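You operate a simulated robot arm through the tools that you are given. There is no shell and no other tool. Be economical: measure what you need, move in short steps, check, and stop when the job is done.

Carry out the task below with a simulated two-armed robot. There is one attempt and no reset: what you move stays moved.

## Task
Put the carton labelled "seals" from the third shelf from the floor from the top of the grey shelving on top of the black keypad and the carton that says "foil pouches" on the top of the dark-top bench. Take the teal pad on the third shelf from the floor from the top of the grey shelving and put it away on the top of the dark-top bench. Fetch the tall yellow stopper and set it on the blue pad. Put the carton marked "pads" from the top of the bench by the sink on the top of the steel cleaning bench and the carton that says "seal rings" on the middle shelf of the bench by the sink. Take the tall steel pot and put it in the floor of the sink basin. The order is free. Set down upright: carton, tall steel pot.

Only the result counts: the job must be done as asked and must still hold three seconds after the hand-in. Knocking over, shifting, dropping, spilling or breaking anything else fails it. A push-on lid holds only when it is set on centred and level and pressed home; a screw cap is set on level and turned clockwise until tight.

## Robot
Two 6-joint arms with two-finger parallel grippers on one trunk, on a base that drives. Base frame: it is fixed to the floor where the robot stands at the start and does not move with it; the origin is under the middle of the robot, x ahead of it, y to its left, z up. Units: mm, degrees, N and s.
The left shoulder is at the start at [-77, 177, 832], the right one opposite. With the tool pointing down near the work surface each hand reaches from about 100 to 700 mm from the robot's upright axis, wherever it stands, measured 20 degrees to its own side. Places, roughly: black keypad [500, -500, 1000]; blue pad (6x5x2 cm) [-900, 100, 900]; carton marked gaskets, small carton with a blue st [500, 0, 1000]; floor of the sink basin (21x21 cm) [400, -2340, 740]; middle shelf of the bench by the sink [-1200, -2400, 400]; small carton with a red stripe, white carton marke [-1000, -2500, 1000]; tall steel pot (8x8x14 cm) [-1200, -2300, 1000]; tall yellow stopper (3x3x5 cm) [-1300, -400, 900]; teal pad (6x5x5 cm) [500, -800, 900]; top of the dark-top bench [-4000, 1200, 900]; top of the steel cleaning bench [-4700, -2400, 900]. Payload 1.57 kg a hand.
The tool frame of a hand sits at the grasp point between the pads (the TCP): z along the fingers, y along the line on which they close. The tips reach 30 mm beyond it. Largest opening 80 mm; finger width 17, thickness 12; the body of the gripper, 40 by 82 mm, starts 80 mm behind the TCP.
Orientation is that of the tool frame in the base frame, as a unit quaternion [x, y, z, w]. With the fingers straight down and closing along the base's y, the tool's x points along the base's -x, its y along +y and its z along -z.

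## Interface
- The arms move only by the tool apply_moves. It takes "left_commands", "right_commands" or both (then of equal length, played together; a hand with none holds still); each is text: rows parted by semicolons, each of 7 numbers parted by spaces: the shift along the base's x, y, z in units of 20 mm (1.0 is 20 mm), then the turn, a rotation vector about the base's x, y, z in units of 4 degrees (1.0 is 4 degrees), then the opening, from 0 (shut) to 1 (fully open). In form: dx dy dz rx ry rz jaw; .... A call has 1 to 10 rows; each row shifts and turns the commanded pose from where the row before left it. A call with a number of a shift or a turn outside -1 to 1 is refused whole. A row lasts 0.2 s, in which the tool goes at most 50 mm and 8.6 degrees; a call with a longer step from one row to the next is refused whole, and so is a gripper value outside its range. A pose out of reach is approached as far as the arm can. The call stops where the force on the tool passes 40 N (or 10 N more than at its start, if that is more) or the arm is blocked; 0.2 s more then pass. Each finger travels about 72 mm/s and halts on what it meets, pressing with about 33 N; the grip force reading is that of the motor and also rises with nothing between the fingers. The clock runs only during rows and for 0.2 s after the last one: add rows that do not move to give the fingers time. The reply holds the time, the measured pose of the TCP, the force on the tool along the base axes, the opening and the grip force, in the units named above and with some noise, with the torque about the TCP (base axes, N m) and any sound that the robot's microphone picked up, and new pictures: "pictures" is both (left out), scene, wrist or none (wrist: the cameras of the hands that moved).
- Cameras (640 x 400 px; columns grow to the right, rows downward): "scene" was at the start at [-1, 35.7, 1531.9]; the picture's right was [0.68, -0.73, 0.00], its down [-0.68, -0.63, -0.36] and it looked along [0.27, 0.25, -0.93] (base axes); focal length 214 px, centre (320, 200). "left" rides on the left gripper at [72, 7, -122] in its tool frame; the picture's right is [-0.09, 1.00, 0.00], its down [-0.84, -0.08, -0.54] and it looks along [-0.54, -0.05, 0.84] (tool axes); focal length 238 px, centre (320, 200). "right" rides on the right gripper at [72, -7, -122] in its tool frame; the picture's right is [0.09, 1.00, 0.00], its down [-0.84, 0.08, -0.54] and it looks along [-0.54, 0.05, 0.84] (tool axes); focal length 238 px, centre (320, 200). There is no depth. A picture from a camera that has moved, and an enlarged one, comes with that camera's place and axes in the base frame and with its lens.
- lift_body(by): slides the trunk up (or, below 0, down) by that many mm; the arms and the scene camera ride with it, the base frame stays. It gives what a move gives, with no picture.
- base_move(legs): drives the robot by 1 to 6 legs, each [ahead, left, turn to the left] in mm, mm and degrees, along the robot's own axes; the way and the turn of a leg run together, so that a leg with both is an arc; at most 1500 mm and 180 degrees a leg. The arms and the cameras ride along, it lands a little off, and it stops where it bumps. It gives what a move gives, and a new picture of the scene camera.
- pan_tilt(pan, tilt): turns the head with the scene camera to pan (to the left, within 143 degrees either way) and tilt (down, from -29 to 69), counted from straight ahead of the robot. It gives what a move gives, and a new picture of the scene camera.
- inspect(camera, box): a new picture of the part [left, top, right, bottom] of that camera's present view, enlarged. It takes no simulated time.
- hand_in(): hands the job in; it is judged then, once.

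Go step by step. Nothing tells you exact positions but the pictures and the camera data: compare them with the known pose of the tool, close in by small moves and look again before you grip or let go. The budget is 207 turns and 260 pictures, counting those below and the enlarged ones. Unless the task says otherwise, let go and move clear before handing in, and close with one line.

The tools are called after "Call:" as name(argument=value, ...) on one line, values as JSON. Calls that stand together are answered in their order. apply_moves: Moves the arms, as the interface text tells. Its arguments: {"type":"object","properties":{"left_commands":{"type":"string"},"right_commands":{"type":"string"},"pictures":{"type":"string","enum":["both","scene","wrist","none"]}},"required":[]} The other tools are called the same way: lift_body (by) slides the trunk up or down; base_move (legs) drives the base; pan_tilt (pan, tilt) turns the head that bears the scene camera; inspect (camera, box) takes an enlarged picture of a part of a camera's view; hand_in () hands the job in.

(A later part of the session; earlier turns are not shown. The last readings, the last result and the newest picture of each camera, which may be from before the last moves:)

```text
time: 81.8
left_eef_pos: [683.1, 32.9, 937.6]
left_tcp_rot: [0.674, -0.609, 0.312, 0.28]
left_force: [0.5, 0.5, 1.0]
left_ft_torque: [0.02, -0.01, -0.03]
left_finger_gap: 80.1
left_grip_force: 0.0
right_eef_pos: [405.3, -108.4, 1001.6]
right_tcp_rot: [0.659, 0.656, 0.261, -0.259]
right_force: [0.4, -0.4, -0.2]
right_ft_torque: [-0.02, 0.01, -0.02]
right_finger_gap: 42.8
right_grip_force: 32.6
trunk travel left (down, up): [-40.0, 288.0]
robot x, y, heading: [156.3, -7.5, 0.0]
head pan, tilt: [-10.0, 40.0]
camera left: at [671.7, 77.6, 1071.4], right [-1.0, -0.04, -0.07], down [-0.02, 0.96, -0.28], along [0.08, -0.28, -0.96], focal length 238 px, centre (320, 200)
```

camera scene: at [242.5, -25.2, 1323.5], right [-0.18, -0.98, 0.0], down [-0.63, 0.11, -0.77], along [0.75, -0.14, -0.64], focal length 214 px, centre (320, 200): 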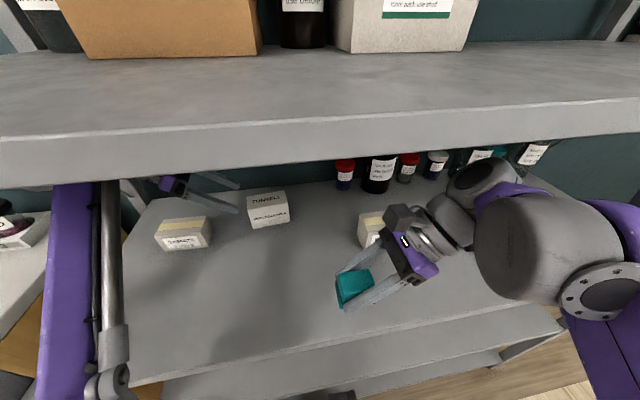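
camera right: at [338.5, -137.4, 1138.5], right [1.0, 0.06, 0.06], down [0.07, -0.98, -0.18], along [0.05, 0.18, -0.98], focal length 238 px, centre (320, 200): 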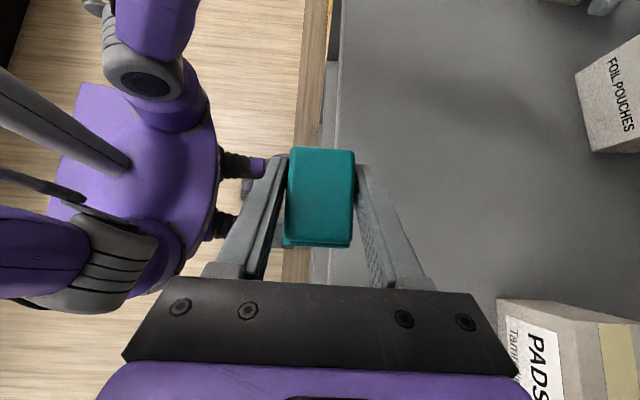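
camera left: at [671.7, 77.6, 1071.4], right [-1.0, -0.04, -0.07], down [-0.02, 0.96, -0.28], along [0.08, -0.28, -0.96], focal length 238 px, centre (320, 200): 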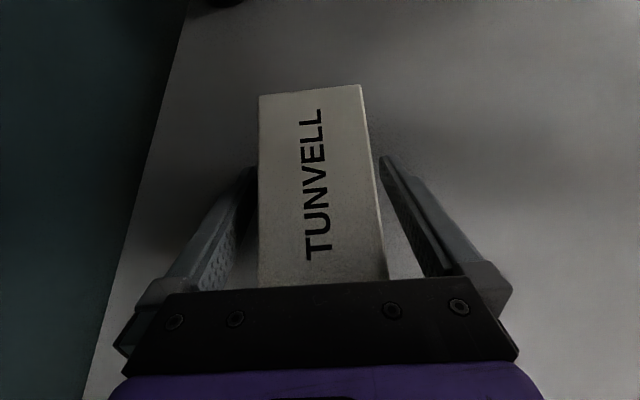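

Call:
apply_moves(left_commands="0 0 0 0 0 0 .3;0 0 0 0 0 0 .3;0 0 0 0 0 0 .3;0 0 0 0 0 0 .3;0 0 .8 0 0 0 .3;0 0 .8 0 0 0 .3;0 0 .8 0 0 0 .3;-1 0 0 0 0 0 .3;-1 0 0 0 0 0 .3;-1 0 0 0 0 0 .3")

```text
time: 84.0
left_eef_pos: [622.5, 32.0, 984.0]
left_tcp_rot: [0.674, -0.609, 0.31, 0.28]
left_force: [0.8, 0.2, -1.3]
left_ft_torque: [0.02, -0.01, 0.01]
left_finger_gap: 54.7
left_grip_force: 33.1
right_eef_pos: [404.2, -107.8, 1000.3]
right_tcp_rot: [0.66, 0.655, 0.261, -0.259]
right_force: [-0.3, -0.2, -0.4]
right_ft_torque: [0.01, 0.02, 0.03]
right_finger_gap: 42.6
right_grip_force: 33.0
trunk travel left (down, up): [-40.0, 288.0]
robot x, y, heading: [158.2, -10.3, -0.2]
head pan, tilt: [-10.0, 40.0]
camera scene: at [241.2, -25.2, 1323.6], right [-0.18, -0.98, 0.0], down [-0.63, 0.11, -0.77], along [0.75, -0.14, -0.64], focal length 214 px, centre (320, 200)
camera left: at [611.6, 76.9, 1119.3], right [-1.0, -0.04, -0.07], down [-0.02, 0.96, -0.28], along [0.08, -0.28, -0.96], focal length 238 px, centre (320, 200)
```

scene: 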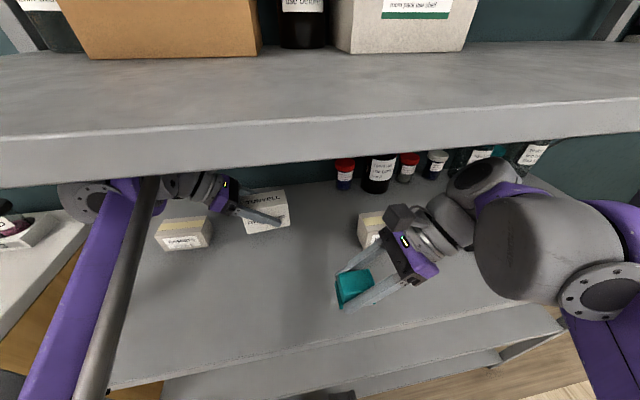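
left: 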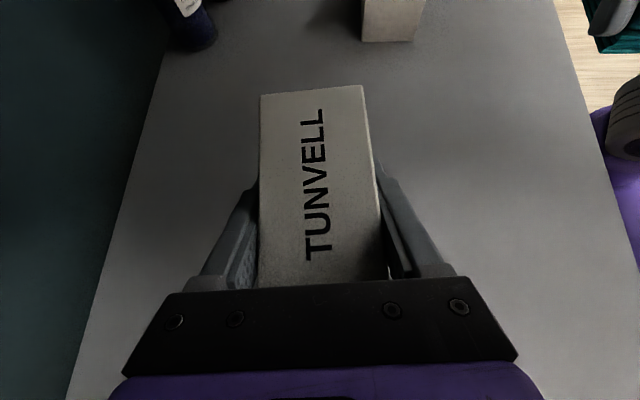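

Foil carton held. I retract it and then back the base away from the shelf.

Call:
apply_moves(left_commands="-1 .3 .2 0 0 0 .3;-1 .3 .2 0 0 0 .3;-1 .3 .2 0 0 0 .3;-1 .3 0 0 0 0 .3;-1 .3 0 0 0 0 .3;-1 .3 0 0 0 0 .3;-1 .3 0 0 0 0 .3;-1 .3 0 0 0 0 .3;-1 .3 0 0 0 0 .3;-1 .3 0 0 0 0 .3", pictures="none")

Call:
base_move(legs=[[-560, 0, 0]])

Call:
pan_tilt(pan=143, tilt=25)

Call:
pan_tilt(pan=-143, tilt=25)

```text
time: 86.2
left_eef_pos: [422.5, 91.9, 997.2]
left_tcp_rot: [0.675, -0.609, 0.311, 0.278]
left_force: [-0.1, 0.2, -1.7]
left_ft_torque: [0.0, 0.02, 0.02]
left_finger_gap: 54.8
left_grip_force: 32.9
right_eef_pos: [404.5, -108.4, 1000.6]
right_tcp_rot: [0.66, 0.656, 0.261, -0.259]
right_force: [0.9, 0.1, 0.6]
right_ft_torque: [0.01, 0.02, 0.02]
right_finger_gap: 42.6
right_grip_force: 33.0
trunk travel left (down, up): [-40.0, 288.0]
robot x, y, heading: [160.8, -9.8, -0.0]
head pan, tilt: [-10.0, 40.0]
```

```text
time: 89.4
left_eef_pos: [-129.6, 94.3, 996.1]
left_tcp_rot: [0.675, -0.608, 0.312, 0.278]
left_force: [-0.8, 0.0, -1.4]
left_ft_torque: [0.0, -0.01, 0.02]
left_finger_gap: 54.8
left_grip_force: 33.5
right_eef_pos: [-149.2, -105.1, 1001.0]
right_tcp_rot: [0.66, 0.656, 0.26, -0.259]
right_force: [-1.3, -0.3, -0.9]
right_ft_torque: [0.02, 0.0, 0.0]
right_finger_gap: 42.7
right_grip_force: 33.3
trunk travel left (down, up): [-40.0, 288.0]
robot x, y, heading: [-397.3, -4.3, 0.1]
head pan, tilt: [-10.0, 40.0]
camera scene: at [-312.3, -23.7, 1323.6], right [-0.18, -0.98, 0.0], down [-0.63, 0.11, -0.77], along [0.75, -0.13, -0.64], focal length 214 px, centre (320, 200)
```

scene: 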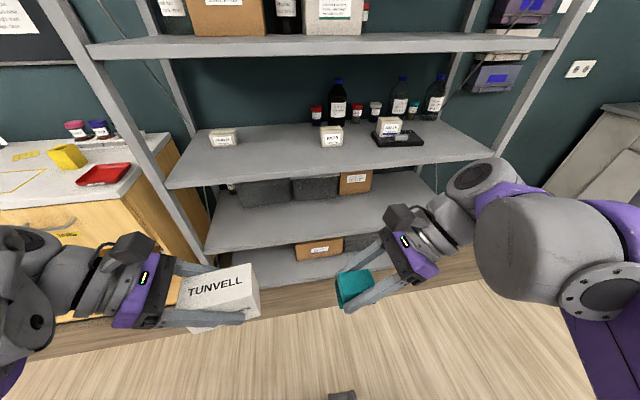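

```text
time: 91.8
left_eef_pos: [-130.8, 93.7, 996.9]
left_tcp_rot: [0.675, -0.608, 0.311, 0.279]
left_force: [1.0, 0.3, -2.4]
left_ft_torque: [0.03, -0.03, 0.0]
left_finger_gap: 54.6
left_grip_force: 32.8
right_eef_pos: [-149.2, -104.9, 1000.8]
right_tcp_rot: [0.659, 0.657, 0.259, -0.259]
right_force: [-0.2, 0.1, -0.5]
right_ft_torque: [0.03, -0.02, 0.0]
right_finger_gap: 42.8
right_grip_force: 32.9
trunk travel left (down, up): [-40.0, 288.0]
robot x, y, heading: [-398.1, -6.8, -0.1]
head pan, tilt: [143.0, 25.0]
camera scene: at [-469.1, 46.8, 1346.9], right [0.6, 0.8, 0.0], down [0.34, -0.26, -0.91], along [-0.72, 0.55, -0.42], focal length 214 px, centre (320, 200)
```

scene: 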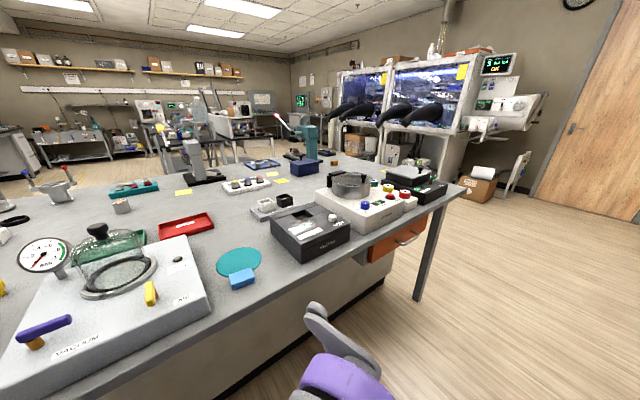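

```text
time: 95.7
left_eef_pos: [-130.8, 93.5, 997.8]
left_tcp_rot: [0.675, -0.608, 0.31, 0.279]
left_force: [0.0, -0.1, -1.9]
left_ft_torque: [0.02, -0.02, -0.01]
left_finger_gap: 54.9
left_grip_force: 32.8
right_eef_pos: [-148.3, -106.0, 999.1]
right_tcp_rot: [0.66, 0.656, 0.261, -0.259]
right_force: [0.1, -0.2, -0.5]
right_ft_torque: [-0.03, -0.04, 0.02]
right_finger_gap: 42.9
right_grip_force: 32.8
trunk travel left (down, up): [-40.0, 288.0]
robot x, y, heading: [-400.4, -6.9, -0.1]
head pan, tilt: [-143.0, 25.0]
camera scene: at [-469.3, -64.2, 1346.9], right [-0.6, 0.8, 0.0], down [0.34, 0.25, -0.91], along [-0.72, -0.54, -0.42], focal length 214 px, centre (320, 200)
```

scene: 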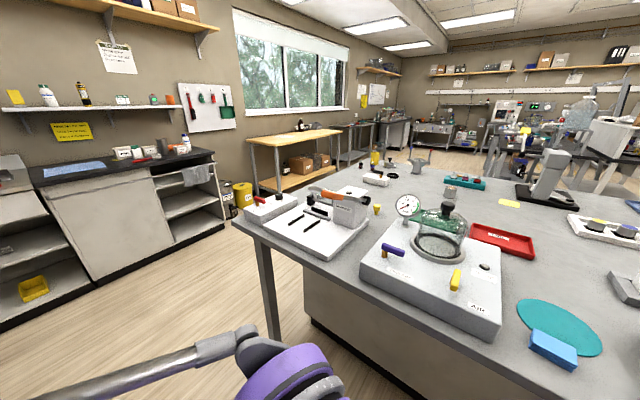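

I'm clear of the shelf with both items. The central bench lies behind me (x −850…−1900, y −800…1370), with blue pad and yellow stopper on it. I check the way to the left for going around its far end.

Call:
pan_tilt(pan=85, tilt=25)

```text
time: 99.0
left_eef_pos: [-131.0, 94.2, 996.9]
left_tcp_rot: [0.675, -0.608, 0.311, 0.279]
left_force: [0.2, 0.5, -2.6]
left_ft_torque: [-0.04, 0.03, 0.0]
left_finger_gap: 54.7
left_grip_force: 33.3
right_eef_pos: [-147.9, -105.9, 1000.4]
right_tcp_rot: [0.66, 0.656, 0.26, -0.259]
right_force: [0.5, 0.3, 0.1]
right_ft_torque: [-0.02, 0.02, 0.01]
right_finger_gap: 42.8
right_grip_force: 32.5
trunk travel left (down, up): [-40.0, 288.0]
robot x, y, heading: [-398.6, -5.8, -0.2]
head pan, tilt: [85.0, 25.0]
camera scene: at [-387.4, 83.0, 1346.9], right [1.0, -0.09, 0.0], down [-0.04, -0.42, -0.91], along [0.08, 0.9, -0.42], focal length 214 px, centre (320, 200)
```

scene: 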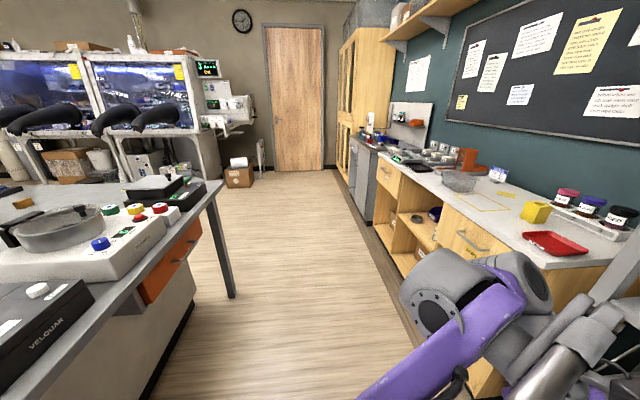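

Corridor is clear. I drive left past the bench end and turn around.

Call:
base_move(legs=[[0, 1500, 0], [0, 600, 0], [0, 0, 180]])

Call:
pan_tilt(pan=15, tilt=15)

```text
time: 125.0
left_eef_pos: [-641.7, 1981.7, 997.5]
left_tcp_rot: [0.598, 0.684, 0.274, -0.315]
left_force: [-0.3, 0.4, -1.7]
left_ft_torque: [0.01, 0.0, 0.0]
left_finger_gap: 54.6
left_grip_force: 33.1
right_eef_pos: [-630.0, 2184.3, 1000.7]
right_tcp_rot: [0.664, -0.651, 0.262, 0.257]
right_force: [0.1, 0.2, 0.0]
right_ft_torque: [0.0, 0.02, 0.03]
right_finger_gap: 42.5
right_grip_force: 32.9
trunk travel left (down, up): [-40.0, 288.0]
robot x, y, heading: [-379.5, 2094.4, -178.5]
head pan, tilt: [85.0, 25.0]
camera scene: at [-388.1, 1996.8, 1346.9], right [-1.0, 0.06, 0.0], down [0.03, 0.42, -0.91], along [-0.06, -0.9, -0.42], focal length 214 px, centre (320, 200)
```

scene: 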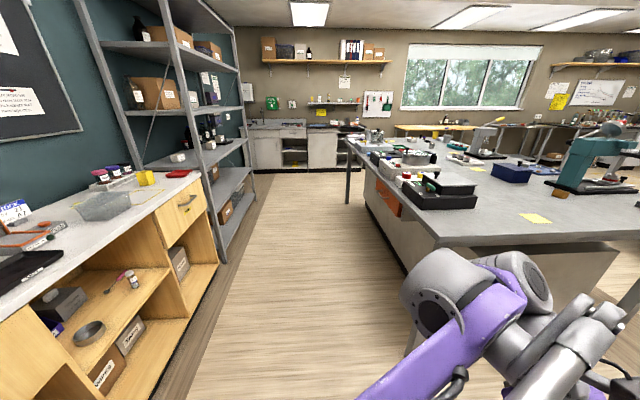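

```text
time: 126.4
left_eef_pos: [-644.0, 1982.5, 997.7]
left_tcp_rot: [0.599, 0.683, 0.276, -0.315]
left_force: [-0.4, 0.3, -1.6]
left_ft_torque: [0.03, 0.03, -0.01]
left_finger_gap: 54.5
left_grip_force: 32.9
right_eef_pos: [-630.3, 2184.4, 1001.3]
right_tcp_rot: [0.664, -0.651, 0.262, 0.258]
right_force: [-0.6, -0.2, -0.7]
right_ft_torque: [0.03, -0.01, -0.01]
right_finger_gap: 42.5
right_grip_force: 32.5
trunk travel left (down, up): [-40.0, 288.0]
robot x, y, heading: [-382.1, 2092.9, -178.3]
head pan, tilt: [15.0, 15.0]
camera scene: at [-472.0, 2062.3, 1363.1], right [-0.28, 0.96, 0.0], down [0.25, 0.07, -0.97], along [-0.93, -0.27, -0.26], focal length 214 px, centre (320, 200)
```

scene: 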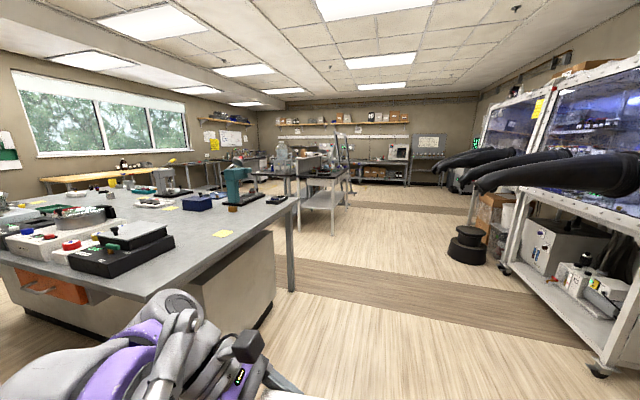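

Dark-top bench appears straight ahead-left in the distance. I drive closer.

Call:
base_move(legs=[[1500, 0, 0], [900, 0, 0]])

Call:
pan_tilt(pan=35, tilt=20)

```text
time: 138.2
left_eef_pos: [-3045.6, 1899.7, 996.0]
left_tcp_rot: [0.596, 0.686, 0.274, -0.316]
left_force: [0.3, 0.2, -1.1]
left_ft_torque: [0.02, 0.02, 0.02]
left_finger_gap: 54.8
left_grip_force: 33.0
right_eef_pos: [-3033.6, 2101.4, 1001.1]
right_tcp_rot: [0.667, -0.648, 0.264, 0.255]
right_force: [-0.6, -0.2, -1.0]
right_ft_torque: [0.03, 0.02, -0.01]
right_finger_gap: 42.6
right_grip_force: 33.0
trunk travel left (down, up): [-40.0, 288.0]
robot x, y, heading: [-2782.8, 2008.1, -178.2]
head pan, tilt: [15.0, 15.0]
camera scene: at [-2874.6, 1981.3, 1363.1], right [-0.29, 0.96, 0.0], down [0.25, 0.08, -0.97], along [-0.92, -0.28, -0.26], focal length 214 px, centre (320, 200)
```

scene: 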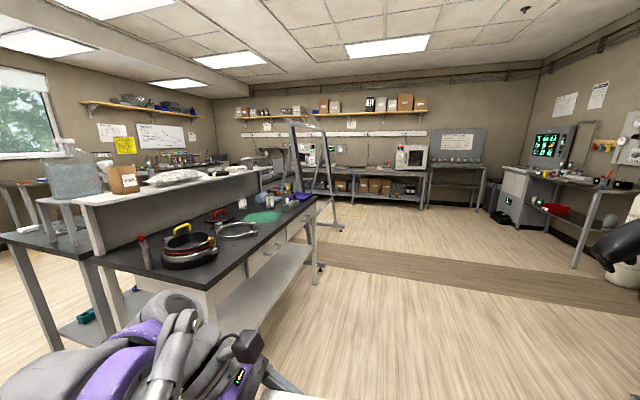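

```text
time: 139.0
left_eef_pos: [-3045.1, 1901.5, 998.1]
left_tcp_rot: [0.595, 0.686, 0.274, -0.317]
left_force: [0.4, -0.3, -1.6]
left_ft_torque: [0.03, 0.02, 0.0]
left_finger_gap: 54.4
left_grip_force: 33.5
right_eef_pos: [-3033.8, 2101.0, 1000.2]
right_tcp_rot: [0.667, -0.648, 0.264, 0.256]
right_force: [-0.4, 0.3, -0.2]
right_ft_torque: [0.0, -0.01, 0.01]
right_finger_gap: 42.7
right_grip_force: 33.1
trunk travel left (down, up): [-40.0, 288.0]
robot x, y, heading: [-2782.5, 2010.2, -178.1]
head pan, tilt: [35.0, 20.0]
camera scene: at [-2859.4, 1952.6, 1355.0], right [-0.6, 0.8, 0.0], down [0.27, 0.21, -0.94], along [-0.75, -0.56, -0.34], focal length 214 px, centre (320, 200)
```

scene: 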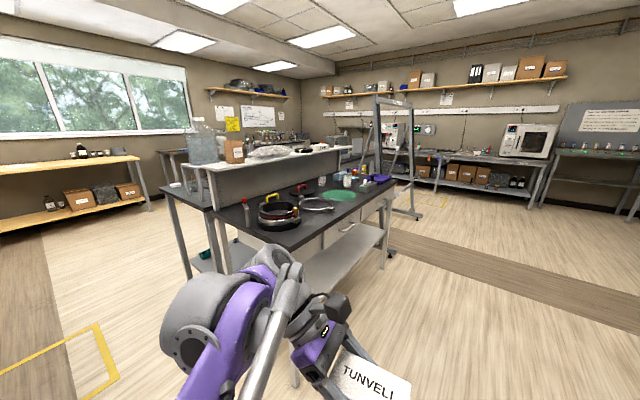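

The dark-top bench front edge is at about y 1400, x −3280…−4570. I drive along it and turn to face it.

Call:
base_move(legs=[[950, 0, 0], [0, 0, 88]])

Call:
pan_tilt(pan=0, tilt=35)

```text
time: 147.7
left_eef_pos: [-3622.4, 1711.7, 998.1]
left_tcp_rot: [-0.055, 0.907, -0.027, -0.416]
left_force: [-0.2, -0.1, -1.9]
left_ft_torque: [0.0, -0.02, 0.01]
left_finger_gap: 54.7
left_grip_force: 33.2
right_eef_pos: [-3823.8, 1727.4, 1000.3]
right_tcp_rot: [0.93, 0.005, 0.367, -0.002]
right_force: [0.4, 0.2, 0.1]
right_ft_torque: [0.02, -0.04, -0.01]
right_finger_gap: 42.8
right_grip_force: 33.1
trunk travel left (down, up): [-40.0, 288.0]
robot x, y, heading: [-3727.5, 1978.6, -89.2]
head pan, tilt: [35.0, 20.0]
camera scene: at [-3674.9, 1897.3, 1355.0], right [-0.81, -0.59, 0.0], down [-0.2, 0.28, -0.94], along [0.55, -0.76, -0.34], focal length 214 px, centre (320, 200)
```

scene: 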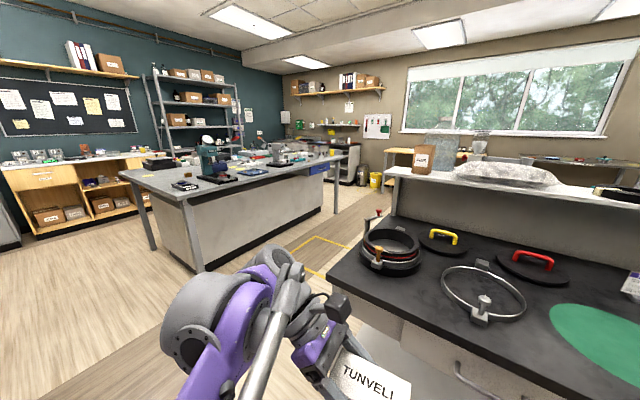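

```text
time: 148.7
left_eef_pos: [-3623.0, 1712.5, 997.2]
left_tcp_rot: [-0.055, 0.907, -0.026, -0.418]
left_force: [0.3, 0.6, -1.4]
left_ft_torque: [-0.01, 0.03, 0.0]
left_finger_gap: 54.9
left_grip_force: 32.6
right_eef_pos: [-3823.7, 1728.0, 999.9]
right_tcp_rot: [0.93, 0.005, 0.367, -0.001]
right_force: [0.0, 0.1, -1.1]
right_ft_torque: [-0.05, -0.01, 0.0]
right_finger_gap: 42.6
right_grip_force: 32.9
trunk travel left (down, up): [-40.0, 288.0]
robot x, y, heading: [-3727.2, 1976.2, -89.0]
head pan, tilt: [0.0, 35.0]
camera scene: at [-3728.1, 1884.7, 1331.2], right [-1.0, -0.02, 0.0], down [-0.01, 0.57, -0.82], along [0.01, -0.82, -0.57], focal length 214 px, centre (320, 200)
```

scene: 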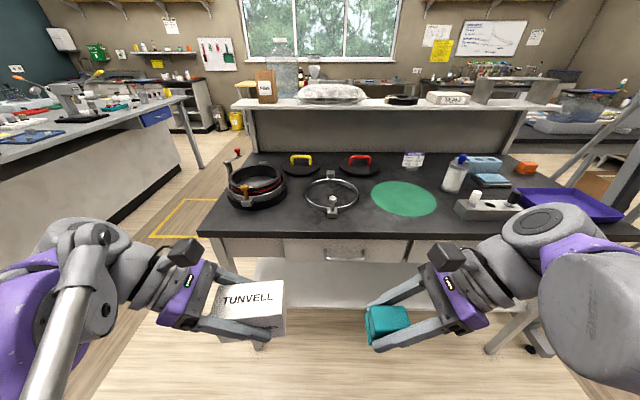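

The front strip of the dark bench is free: carton can go at about x −3610, y 1395 and the pad at x −3870, y 1395. I drive up and extend both hands over it.

Call:
base_move(legs=[[150, 0, 0]])

Call:
apply_moves(left_commands="0 -1 0 0 0 0 .3;0 -1 0 0 0 0 .3;0 -1 0 0 0 0 .3;0 -1 0 0 0 0 .3;0 -1 0 0 0 0 .3;0 -1 0 0 0 0 .3;0 -1 0 0 0 0 .3;0 -1 0 0 0 0 .3", right_commands="-.35 -1 0 0 0 0 .3;-.35 -1 0 0 0 0 .3;-.35 -1 0 0 0 0 .3;-.35 -1 0 0 0 0 .3;-.35 -1 0 0 0 0 .3;-.35 -1 0 0 0 0 .3;-.35 -1 0 0 0 0 .3;0 -1 0 0 0 0 .3")

```text
time: 150.1
left_eef_pos: [-3621.5, 1563.5, 999.0]
left_tcp_rot: [-0.055, 0.907, -0.026, -0.417]
left_force: [0.5, 0.3, -1.3]
left_ft_torque: [0.04, 0.01, -0.04]
left_finger_gap: 54.7
left_grip_force: 33.3
right_eef_pos: [-3820.4, 1578.9, 1001.2]
right_tcp_rot: [0.93, 0.004, 0.368, -0.002]
right_force: [-0.4, 0.2, -0.2]
right_ft_torque: [0.0, 0.01, 0.02]
right_finger_gap: 42.8
right_grip_force: 33.1
trunk travel left (down, up): [-40.0, 288.0]
robot x, y, heading: [-3726.7, 1826.6, -89.1]
head pan, tilt: [0.0, 35.0]
camera scene: at [-3726.0, 1735.6, 1331.1], right [-1.0, -0.01, 0.0], down [-0.01, 0.57, -0.82], along [0.01, -0.82, -0.57], focal length 214 px, centre (320, 200)
```

scene: 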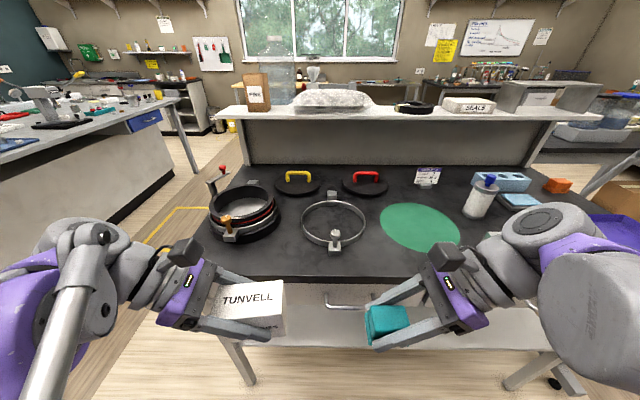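

```text
time: 151.9
left_eef_pos: [-3621.7, 1403.4, 996.7]
left_tcp_rot: [-0.055, 0.907, -0.026, -0.417]
left_force: [-0.1, -0.8, -1.9]
left_ft_torque: [-0.01, -0.03, -0.01]
left_finger_gap: 54.6
left_grip_force: 33.6
right_eef_pos: [-3870.1, 1417.0, 999.3]
right_tcp_rot: [0.93, 0.004, 0.367, -0.002]
right_force: [0.4, -0.2, -0.5]
right_ft_torque: [0.01, 0.03, 0.03]
right_finger_gap: 42.5
right_grip_force: 33.0
trunk travel left (down, up): [-40.0, 288.0]
robot x, y, heading: [-3727.2, 1827.4, -89.3]
head pan, tilt: [0.0, 35.0]
camera scene: at [-3726.0, 1735.6, 1331.0], right [-1.0, -0.01, 0.0], down [-0.01, 0.57, -0.82], along [0.01, -0.82, -0.57], focal length 214 px, centre (320, 200)
camera right: at [-3901.7, 1424.9, 1137.8], right [0.08, -1.0, 0.06], down [-0.98, -0.09, -0.18], along [0.18, -0.05, -0.98], focal length 238 px, centre (320, 200)
camera left: at [-3576.7, 1415.6, 1130.8], right [-0.06, 1.0, -0.07], down [0.96, 0.04, -0.28], along [-0.28, -0.08, -0.96], focal length 238 px, centre (320, 200)
```

scene: 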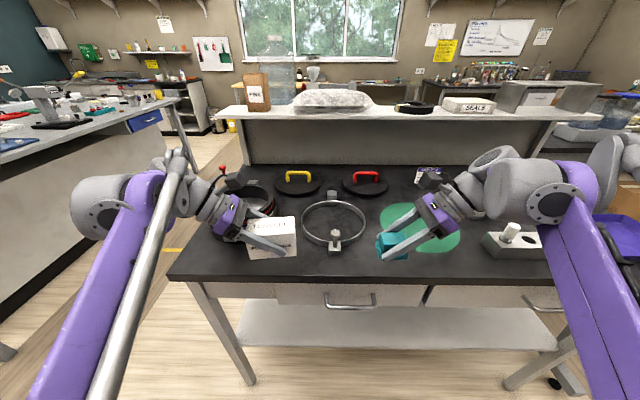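
right: 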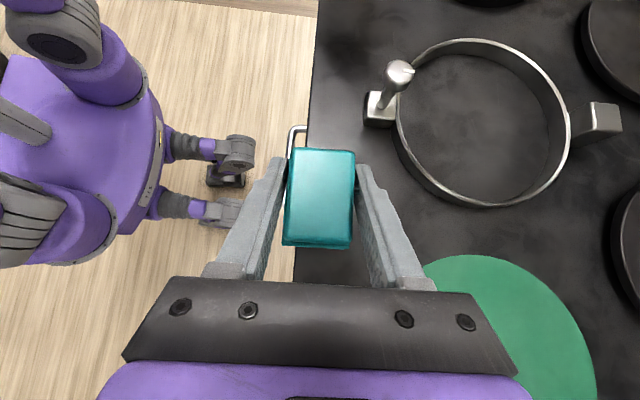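
left: 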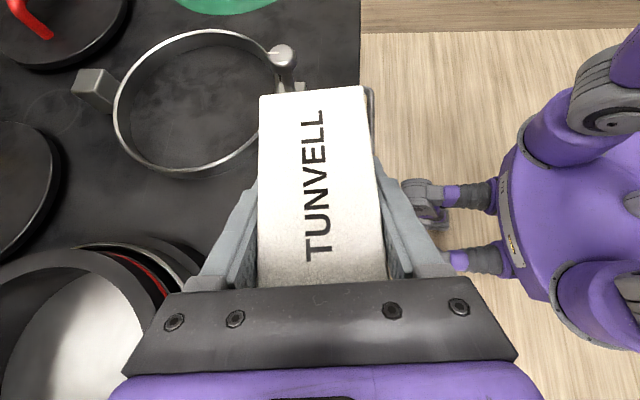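

Both are over the free front strip. I shift 12/27 mm inward and lower most of the way.

Call:
apply_moves(left_commands="0 -.6 0 0 0 0 .3;0 0 0 0 0 0 .3;0 0 -.8 0 0 0 .3;0 0 -.8 0 0 0 .3;0 0 -.8 0 0 0 .3;0 0 0 0 0 0 .3", right_commands="0 -.65 0 0 0 0 .3;0 -.65 0 0 0 0 .3;0 0 -.8 0 0 0 .3;0 0 -.8 0 0 0 .3;0 0 -.8 0 0 0 .3;0 0 -.2 0 0 0 .3")

Call:
inspect(camera="scene", box=[200, 180, 440, 300])

```text
time: 153.3
left_eef_pos: [-3621.8, 1392.5, 949.5]
left_tcp_rot: [-0.055, 0.907, -0.026, -0.416]
left_force: [-0.4, 0.2, -1.1]
left_ft_torque: [0.0, -0.02, -0.03]
left_finger_gap: 54.3
left_grip_force: 33.5
right_eef_pos: [-3871.1, 1392.6, 949.3]
right_tcp_rot: [0.93, 0.005, 0.367, -0.001]
right_force: [0.4, 0.1, -0.1]
right_ft_torque: [-0.03, 0.0, 0.0]
right_finger_gap: 42.7
right_grip_force: 33.0
trunk travel left (down, up): [-40.0, 288.0]
robot x, y, heading: [-3724.3, 1829.6, -89.3]
head pan, tilt: [0.0, 35.0]
camera scene: at [-3726.0, 1736.4, 1331.1], right [-1.0, -0.01, 0.0], down [-0.01, 0.57, -0.82], along [0.01, -0.82, -0.57], focal length 214 px, centre (320, 200)
camera right: at [-3901.3, 1400.6, 1086.2], right [0.08, -0.99, 0.06], down [-0.98, -0.09, -0.18], along [0.18, -0.05, -0.98], focal length 238 px, centre (320, 200)
camera left: at [-3576.6, 1405.0, 1083.2], right [-0.06, 1.0, -0.07], down [0.96, 0.04, -0.28], along [-0.28, -0.09, -0.96], focal length 238 px, centre (320, 200)
```

scene: 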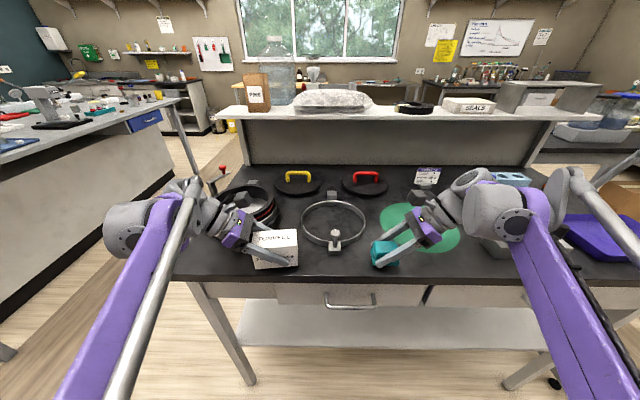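
right: 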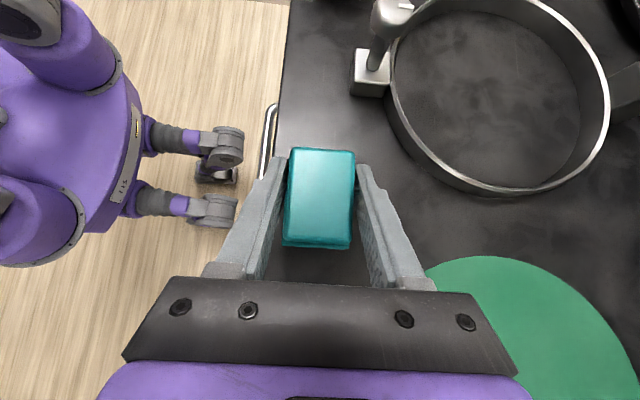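
left: 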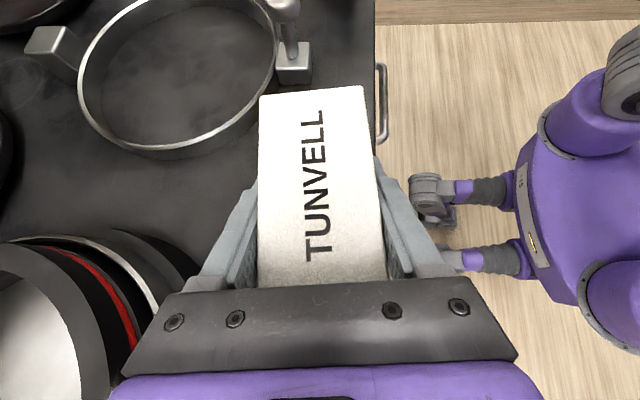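

```text
2.67 times, centred on (320, 240) of scene
camera zoom: at [-3726.0, 1736.4, 1331.1], right [-1.0, -0.01, 0.0], down [-0.01, 0.57, -0.82], along [0.01, -0.82, -0.57], focal length 572 px, centre (320, 93)
```

zoom: 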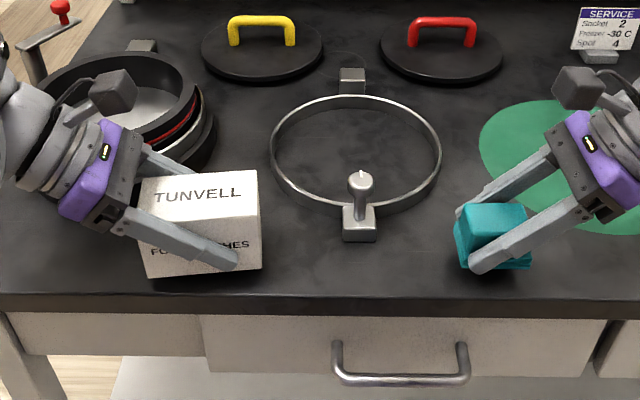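

Call:
apply_moves(left_commands="0 -.6 0 0 0 0 .3;0 0 -.3 0 0 0 .3;0 0 -.2 0 0 0 .3;0 0 0 0 0 0 .3", right_commands="0 -.6 0 0 0 0 .3;0 0 -.3 0 0 0 .3;0 0 -.2 0 0 0 .3;0 0 0 0 0 0 .3", pictures="none")

Call:
apply_moves(left_commands="0 0 -.2 0 0 0 .3;0 0 0 0 0 0 .3", right_commands="0 0 -.2 0 0 0 .3;0 0 0 0 0 0 .3", pictures="none")

Call:
inspect(camera="scene", box=[220, 200, 420, 300])

```text
time: 154.3
left_eef_pos: [-3621.3, 1379.7, 939.1]
left_tcp_rot: [-0.055, 0.907, -0.026, -0.417]
left_force: [-0.1, 0.2, -1.1]
left_ft_torque: [-0.01, 0.0, -0.01]
left_finger_gap: 54.9
left_grip_force: 33.1
right_eef_pos: [-3870.6, 1380.7, 938.2]
right_tcp_rot: [0.93, 0.005, 0.367, -0.002]
right_force: [0.6, 0.2, 0.0]
right_ft_torque: [0.0, 0.02, 0.03]
right_finger_gap: 42.9
right_grip_force: 32.9
trunk travel left (down, up): [-40.0, 288.0]
robot x, y, heading: [-3725.8, 1825.2, -89.3]
head pan, tilt: [0.0, 35.0]
```

```text
time: 154.9
left_eef_pos: [-3622.5, 1380.7, 937.0]
left_tcp_rot: [-0.056, 0.906, -0.027, -0.418]
left_force: [2.2, -8.1, 26.7]
left_ft_torque: [0.38, -0.16, 0.0]
left_finger_gap: 55.2
left_grip_force: 32.8
right_eef_pos: [-3870.5, 1381.9, 935.4]
right_tcp_rot: [0.93, 0.005, 0.368, -0.002]
right_force: [0.3, 0.5, -1.2]
right_ft_torque: [0.03, 0.03, 0.03]
right_finger_gap: 42.6
right_grip_force: 33.3
trunk travel left (down, up): [-40.0, 288.0]
robot x, y, heading: [-3729.9, 1832.1, -89.5]
head pan, tilt: [0.0, 35.0]
```

```text
3.20 times, centred on (320, 250) of scene
camera zoom: at [-3726.0, 1737.1, 1331.3], right [-1.0, -0.01, 0.0], down [-0.01, 0.57, -0.82], along [0.01, -0.82, -0.57], focal length 686 px, centre (320, 40)
```

zoom: 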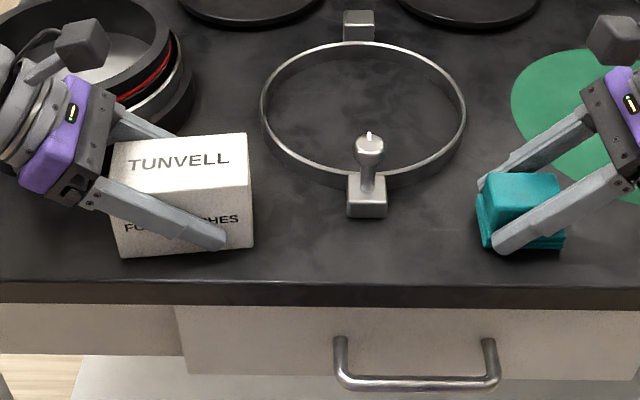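

Left touches down at z≈897. I lower the right 4 mm more, release both and back out along the tool axes.

Call:
apply_moves(left_commands="0 0 .05 0 0 0 .3;0 0 0 0 0 0 .3;0 0 0 0 0 0 .8;0 0 0 0 0 0 .95;0 0 0 0 0 0 .95;.38 .03 .33 0 0 0 .95;.76 .07 .65 0 0 0 .95;.76 .07 .65 0 0 0 .95;.76 .07 .65 0 0 0 .95;.3 .07 .8 0 0 0 .95", right_commands="0 0 -.15 0 0 0 .3;0 0 -.05 0 0 0 .3;0 0 0 0 0 0 .65;0 0 0 0 0 0 .85;0 0 0 0 0 0 .85;-.34 0 .37 0 0 0 .85;-.68 0 .73 0 0 0 .85;-.68 0 .73 0 0 0 .85;-.68 0 .73 0 0 0 .85;0 .3 .8 0 0 0 .85")

```text
time: 157.1
left_eef_pos: [-3561.4, 1386.5, 998.0]
left_tcp_rot: [-0.054, 0.907, -0.026, -0.417]
left_force: [-0.2, -0.6, -0.5]
left_ft_torque: [0.02, -0.01, 0.0]
left_finger_gap: 76.0
left_grip_force: 0.0
right_eef_pos: [-3918.1, 1387.0, 997.1]
right_tcp_rot: [0.93, 0.005, 0.367, -0.002]
right_force: [0.3, -0.6, -0.6]
right_ft_torque: [-0.03, 0.0, 0.02]
right_finger_gap: 68.3
right_grip_force: 0.1
trunk travel left (down, up): [-40.0, 288.0]
robot x, y, heading: [-3726.9, 1832.4, -89.4]
head pan, tilt: [0.0, 35.0]
camera scene: at [-3725.9, 1736.7, 1331.2], right [-1.0, -0.01, 0.0], down [-0.01, 0.57, -0.82], along [0.01, -0.82, -0.57], focal length 214 px, centre (320, 200)
camera right: at [-3948.7, 1394.7, 1136.0], right [0.08, -0.99, 0.06], down [-0.98, -0.09, -0.18], along [0.18, -0.05, -0.98], focal length 238 px, centre (320, 200)
camera left: at [-3517.0, 1399.3, 1131.4], right [-0.06, 1.0, -0.07], down [0.96, 0.04, -0.28], along [-0.28, -0.09, -0.96], focal length 238 px, centre (320, 200)
```

scene: 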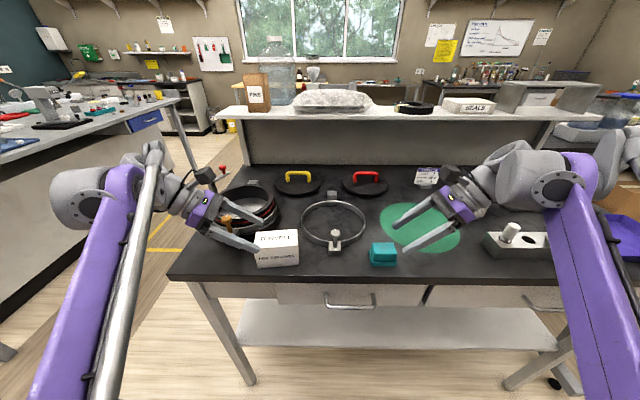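
right: 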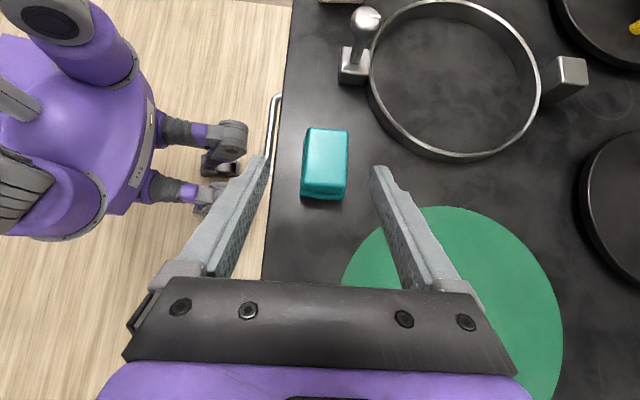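
left: 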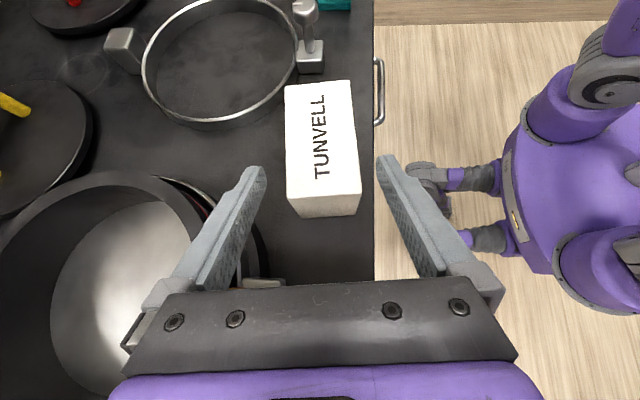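

Carton and pad stand on the dark bench. I retract both hands, then turn the right hand back to a forward-pitched pose.

Call:
apply_moves(left_commands="0 .8 .3 0 0 0 1;0 1 .3 0 0 0 1;0 1 .3 0 0 0 1;0 1 0 0 0 0 1;0 1 0 0 0 0 1;0 1 0 0 0 0 1;0 1 0 0 0 0 1;0 0 0 0 0 0 1", right_commands="0 .8 .3 0 0 0 1;0 1 .3 0 0 0 1;0 1 .3 0 0 0 1;0 1 0 0 0 0 1;0 1 0 0 0 0 1;0 1 0 0 0 0 1;0 1 0 0 0 0 1;0 0 0 0 0 0 1", pictures="none")

Call:
apply_moves(right_commands="0 0 0 -1 1 1 1;0 0 0 -1 1 1 1;0 0 0 -1 1 1 1;0 0 0 -1 1 1 1;0 0 0 -1 1 1 1;0 0 0 -1 1 1 1;0 0 0 -1 1 1 1;0 0 0 -1 1 1 1;0 0 0 -1 1 1 1;0 0 0 -1 1 1 1", pictures="none")

Call:
apply_moves(right_commands="0 0 0 -1 1 1 1;0 0 0 -1 1 1 1;0 0 0 -1 1 1 1;0 0 0 -1 1 1 1;0 0 0 -1 1 1 1;0 0 0 -1 1 1 1", pictures="scene")

```text
time: 158.9
left_eef_pos: [-3562.5, 1522.3, 1016.6]
left_tcp_rot: [-0.054, 0.907, -0.026, -0.417]
left_force: [0.0, -0.6, 0.6]
left_ft_torque: [-0.01, -0.03, -0.03]
left_finger_gap: 80.2
left_grip_force: 0.1
right_eef_pos: [-3917.7, 1522.7, 1015.6]
right_tcp_rot: [0.93, 0.003, 0.368, -0.001]
right_force: [0.4, 0.0, -0.7]
right_ft_torque: [0.04, -0.03, 0.03]
right_finger_gap: 80.0
right_grip_force: 0.1
trunk travel left (down, up): [-40.0, 288.0]
robot x, y, heading: [-3727.2, 1828.1, -89.2]
head pan, tilt: [0.0, 35.0]
```

```text
time: 161.1
left_eef_pos: [-3563.6, 1522.8, 1018.1]
left_tcp_rot: [-0.055, 0.907, -0.026, -0.416]
left_force: [0.4, -0.5, 0.4]
left_ft_torque: [0.03, 0.02, -0.01]
left_finger_gap: 80.1
left_grip_force: 0.1
right_eef_pos: [-3917.6, 1523.4, 1016.1]
right_tcp_rot: [0.885, 0.43, -0.006, 0.181]
right_force: [-0.1, -0.7, 1.0]
right_ft_torque: [-0.02, -0.01, 0.05]
right_finger_gap: 80.0
right_grip_force: 0.0
trunk travel left (down, up): [-40.0, 288.0]
robot x, y, heading: [-3724.6, 1829.9, -89.1]
head pan, tilt: [0.0, 35.0]
```

```text
time: 162.5
left_eef_pos: [-3562.3, 1522.2, 1016.1]
left_tcp_rot: [-0.055, 0.907, -0.026, -0.418]
left_force: [-0.4, 0.3, -0.3]
left_ft_torque: [0.0, -0.04, 0.02]
left_finger_gap: 80.2
left_grip_force: 0.0
right_eef_pos: [-3917.8, 1522.8, 1016.4]
right_tcp_rot: [0.701, 0.618, -0.239, 0.264]
right_force: [-0.6, 0.6, -0.7]
right_ft_torque: [-0.01, -0.02, 0.01]
right_finger_gap: 79.9
right_grip_force: 0.1
trunk travel left (down, up): [-40.0, 288.0]
robot x, y, heading: [-3727.8, 1827.4, -89.5]
head pan, tilt: [0.0, 35.0]
camera scene: at [-3726.0, 1736.8, 1331.2], right [-1.0, -0.01, 0.0], down [-0.01, 0.57, -0.82], along [0.01, -0.82, -0.57], focal length 214 px, centre (320, 200)
```

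scene: 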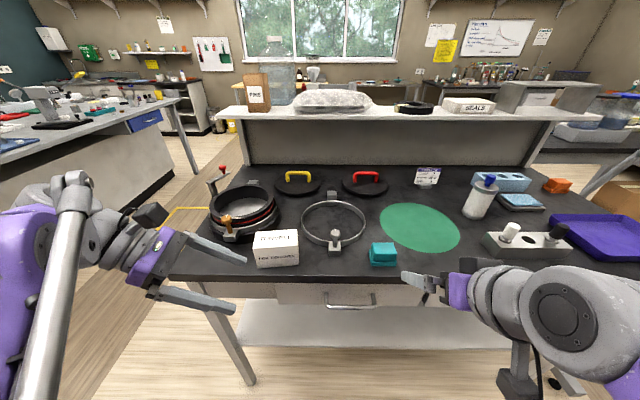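

All stable. I drive back around the central bench to its corridor side for the stopper job.

Call:
base_move(legs=[[-280, 0, 0], [0, 1500, 0], [0, 1500, 0], [0, 420, 0], [1500, 0, 0], [700, 0, 0]])

Call:
pan_tilt(pan=-80, tilt=35)

```text
time: 204.6
left_eef_pos: [-149.3, -364.2, 1016.1]
left_tcp_rot: [-0.044, 0.908, -0.021, -0.417]
left_force: [-0.2, -1.5, -0.1]
left_ft_torque: [0.02, -0.03, 0.0]
left_finger_gap: 80.1
left_grip_force: 0.0
right_eef_pos: [-503.8, -354.4, 1015.1]
right_tcp_rot: [0.709, 0.61, -0.24, 0.261]
right_force: [0.2, 0.4, 0.2]
right_ft_torque: [-0.02, 0.01, -0.01]
right_finger_gap: 79.9
right_grip_force: 0.1
trunk travel left (down, up): [-40.0, 288.0]
robot x, y, heading: [-310.0, -57.1, -90.4]
head pan, tilt: [0.0, 35.0]
camera scene: at [-306.7, -147.1, 1331.1], right [-1.0, 0.01, 0.0], down [0.01, 0.57, -0.82], along [-0.01, -0.82, -0.57], focal length 214 px, centre (320, 200)
```

scene: 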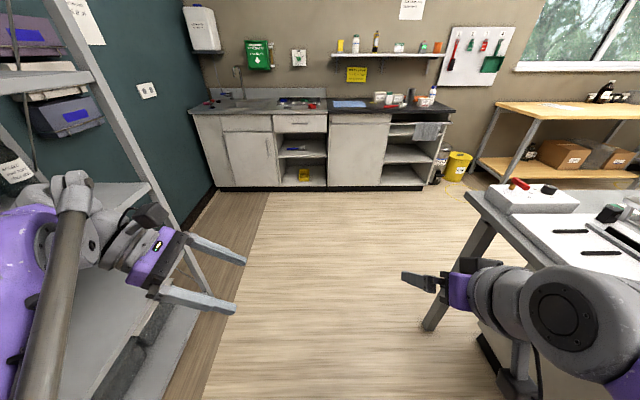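

```text
time: 206.1
left_eef_pos: [-147.5, -364.6, 1016.3]
left_tcp_rot: [-0.042, 0.907, -0.02, -0.418]
left_force: [0.1, 0.5, -0.7]
left_ft_torque: [-0.03, 0.04, 0.01]
left_finger_gap: 79.9
left_grip_force: 0.0
right_eef_pos: [-504.1, -355.2, 1015.9]
right_tcp_rot: [0.709, 0.609, -0.241, 0.26]
right_force: [1.1, 0.4, -0.3]
right_ft_torque: [-0.02, -0.02, -0.01]
right_finger_gap: 80.1
right_grip_force: 0.0
trunk travel left (down, up): [-40.0, 288.0]
robot x, y, heading: [-305.1, -55.5, -90.7]
head pan, tilt: [-80.0, 35.0]
camera scene: at [-392.7, -73.2, 1331.1], right [-0.16, 0.99, 0.0], down [0.57, 0.09, -0.82], along [-0.81, -0.14, -0.57], focal length 214 px, centre (320, 200)
```

scene: 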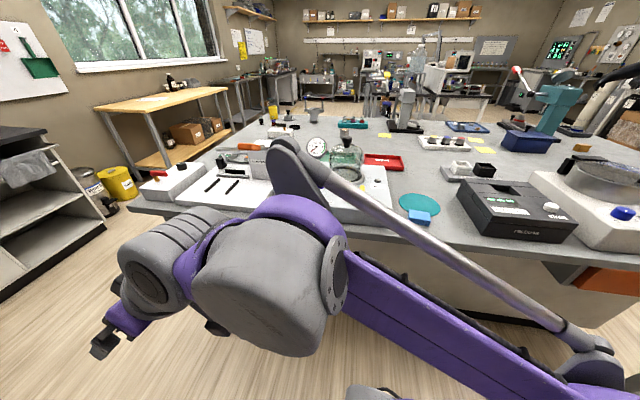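

Call:
base_move(legs=[[0, 0, -89]])

Call:
pan_tilt(pan=10, tilt=38)

```text
time: 210.3
left_eef_pos: [-612.5, -215.6, 1015.3]
left_tcp_rot: [0.605, 0.677, 0.278, -0.312]
left_force: [0.4, -0.5, 0.1]
left_ft_torque: [0.03, 0.02, 0.01]
left_finger_gap: 80.1
left_grip_force: 0.1
right_eef_pos: [-608.6, 140.8, 1016.4]
right_tcp_rot: [0.933, -0.064, -0.353, 0.017]
right_force: [-0.6, -0.2, 0.2]
right_ft_torque: [0.05, 0.01, 0.0]
right_finger_gap: 80.1
right_grip_force: 0.1
trunk travel left (down, up): [-40.0, 288.0]
robot x, y, heading: [-305.7, -54.1, -179.9]
head pan, tilt: [-80.0, 35.0]
camera scene: at [-323.2, 29.6, 1331.1], right [0.98, 0.18, 0.0], down [0.1, -0.56, -0.82], along [-0.15, 0.81, -0.57], focal length 214 px, centre (320, 200)
```

scene: 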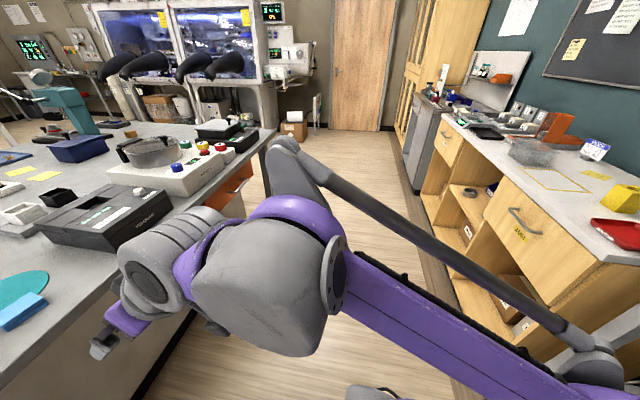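

```text
time: 212.0
left_eef_pos: [-613.1, -215.8, 1015.3]
left_tcp_rot: [0.606, 0.677, 0.279, -0.312]
left_force: [0.9, 0.7, 0.5]
left_ft_torque: [0.0, -0.02, -0.01]
left_finger_gap: 80.2
left_grip_force: 0.0
right_eef_pos: [-608.7, 141.2, 1015.5]
right_tcp_rot: [0.933, -0.064, -0.354, 0.017]
right_force: [0.0, -0.3, -0.1]
right_ft_torque: [0.0, 0.02, -0.03]
right_finger_gap: 79.9
right_grip_force: 0.2
trunk travel left (down, up): [-40.0, 288.0]
robot x, y, heading: [-308.1, -54.7, -179.9]
head pan, tilt: [10.0, 38.0]
camera scene: at [-392.5, -72.3, 1326.6], right [-0.18, 0.98, 0.0], down [0.61, 0.11, -0.79], along [-0.78, -0.14, -0.62], focal length 214 px, centre (320, 200)
```

scene: 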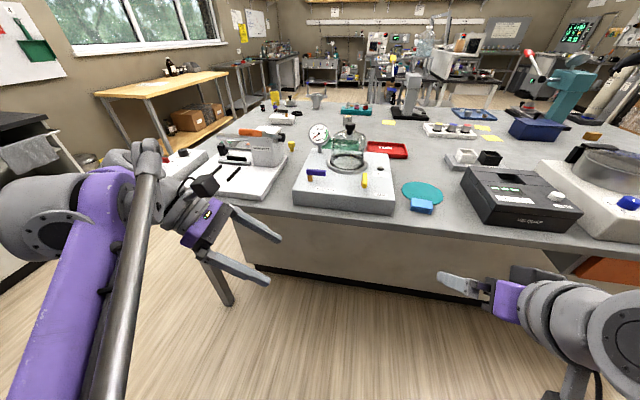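

Call:
inspect(camera="scene", box=[210, 100, 370, 200])

Call:
inspect(camera="scene", box=[380, 160, 480, 230])

```text
4.00 times, centred on (290, 150) of scene
camera zoom: at [-392.5, -72.3, 1326.6], right [-0.18, 0.98, 0.0], down [0.61, 0.11, -0.79], along [-0.78, -0.14, -0.62], focal length 858 px, centre (440, 400)
```

zoom: 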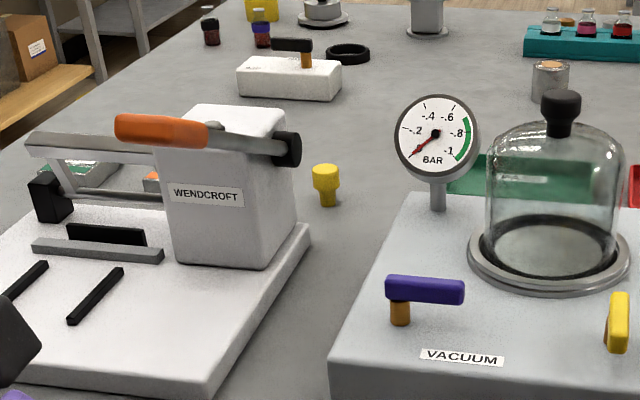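

```text
5.71 times, centred on (430, 195) of scene
camera zoom: at [-392.5, -72.3, 1326.6], right [-0.18, 0.98, 0.0], down [0.61, 0.11, -0.79], along [-0.78, -0.14, -0.62], focal length 1226 px, centre (-309, 229)
```

zoom: 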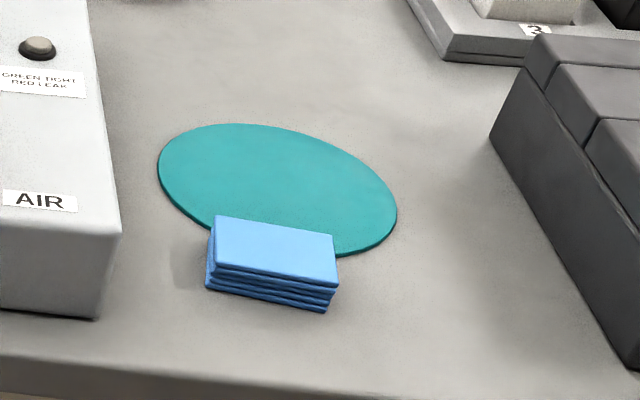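

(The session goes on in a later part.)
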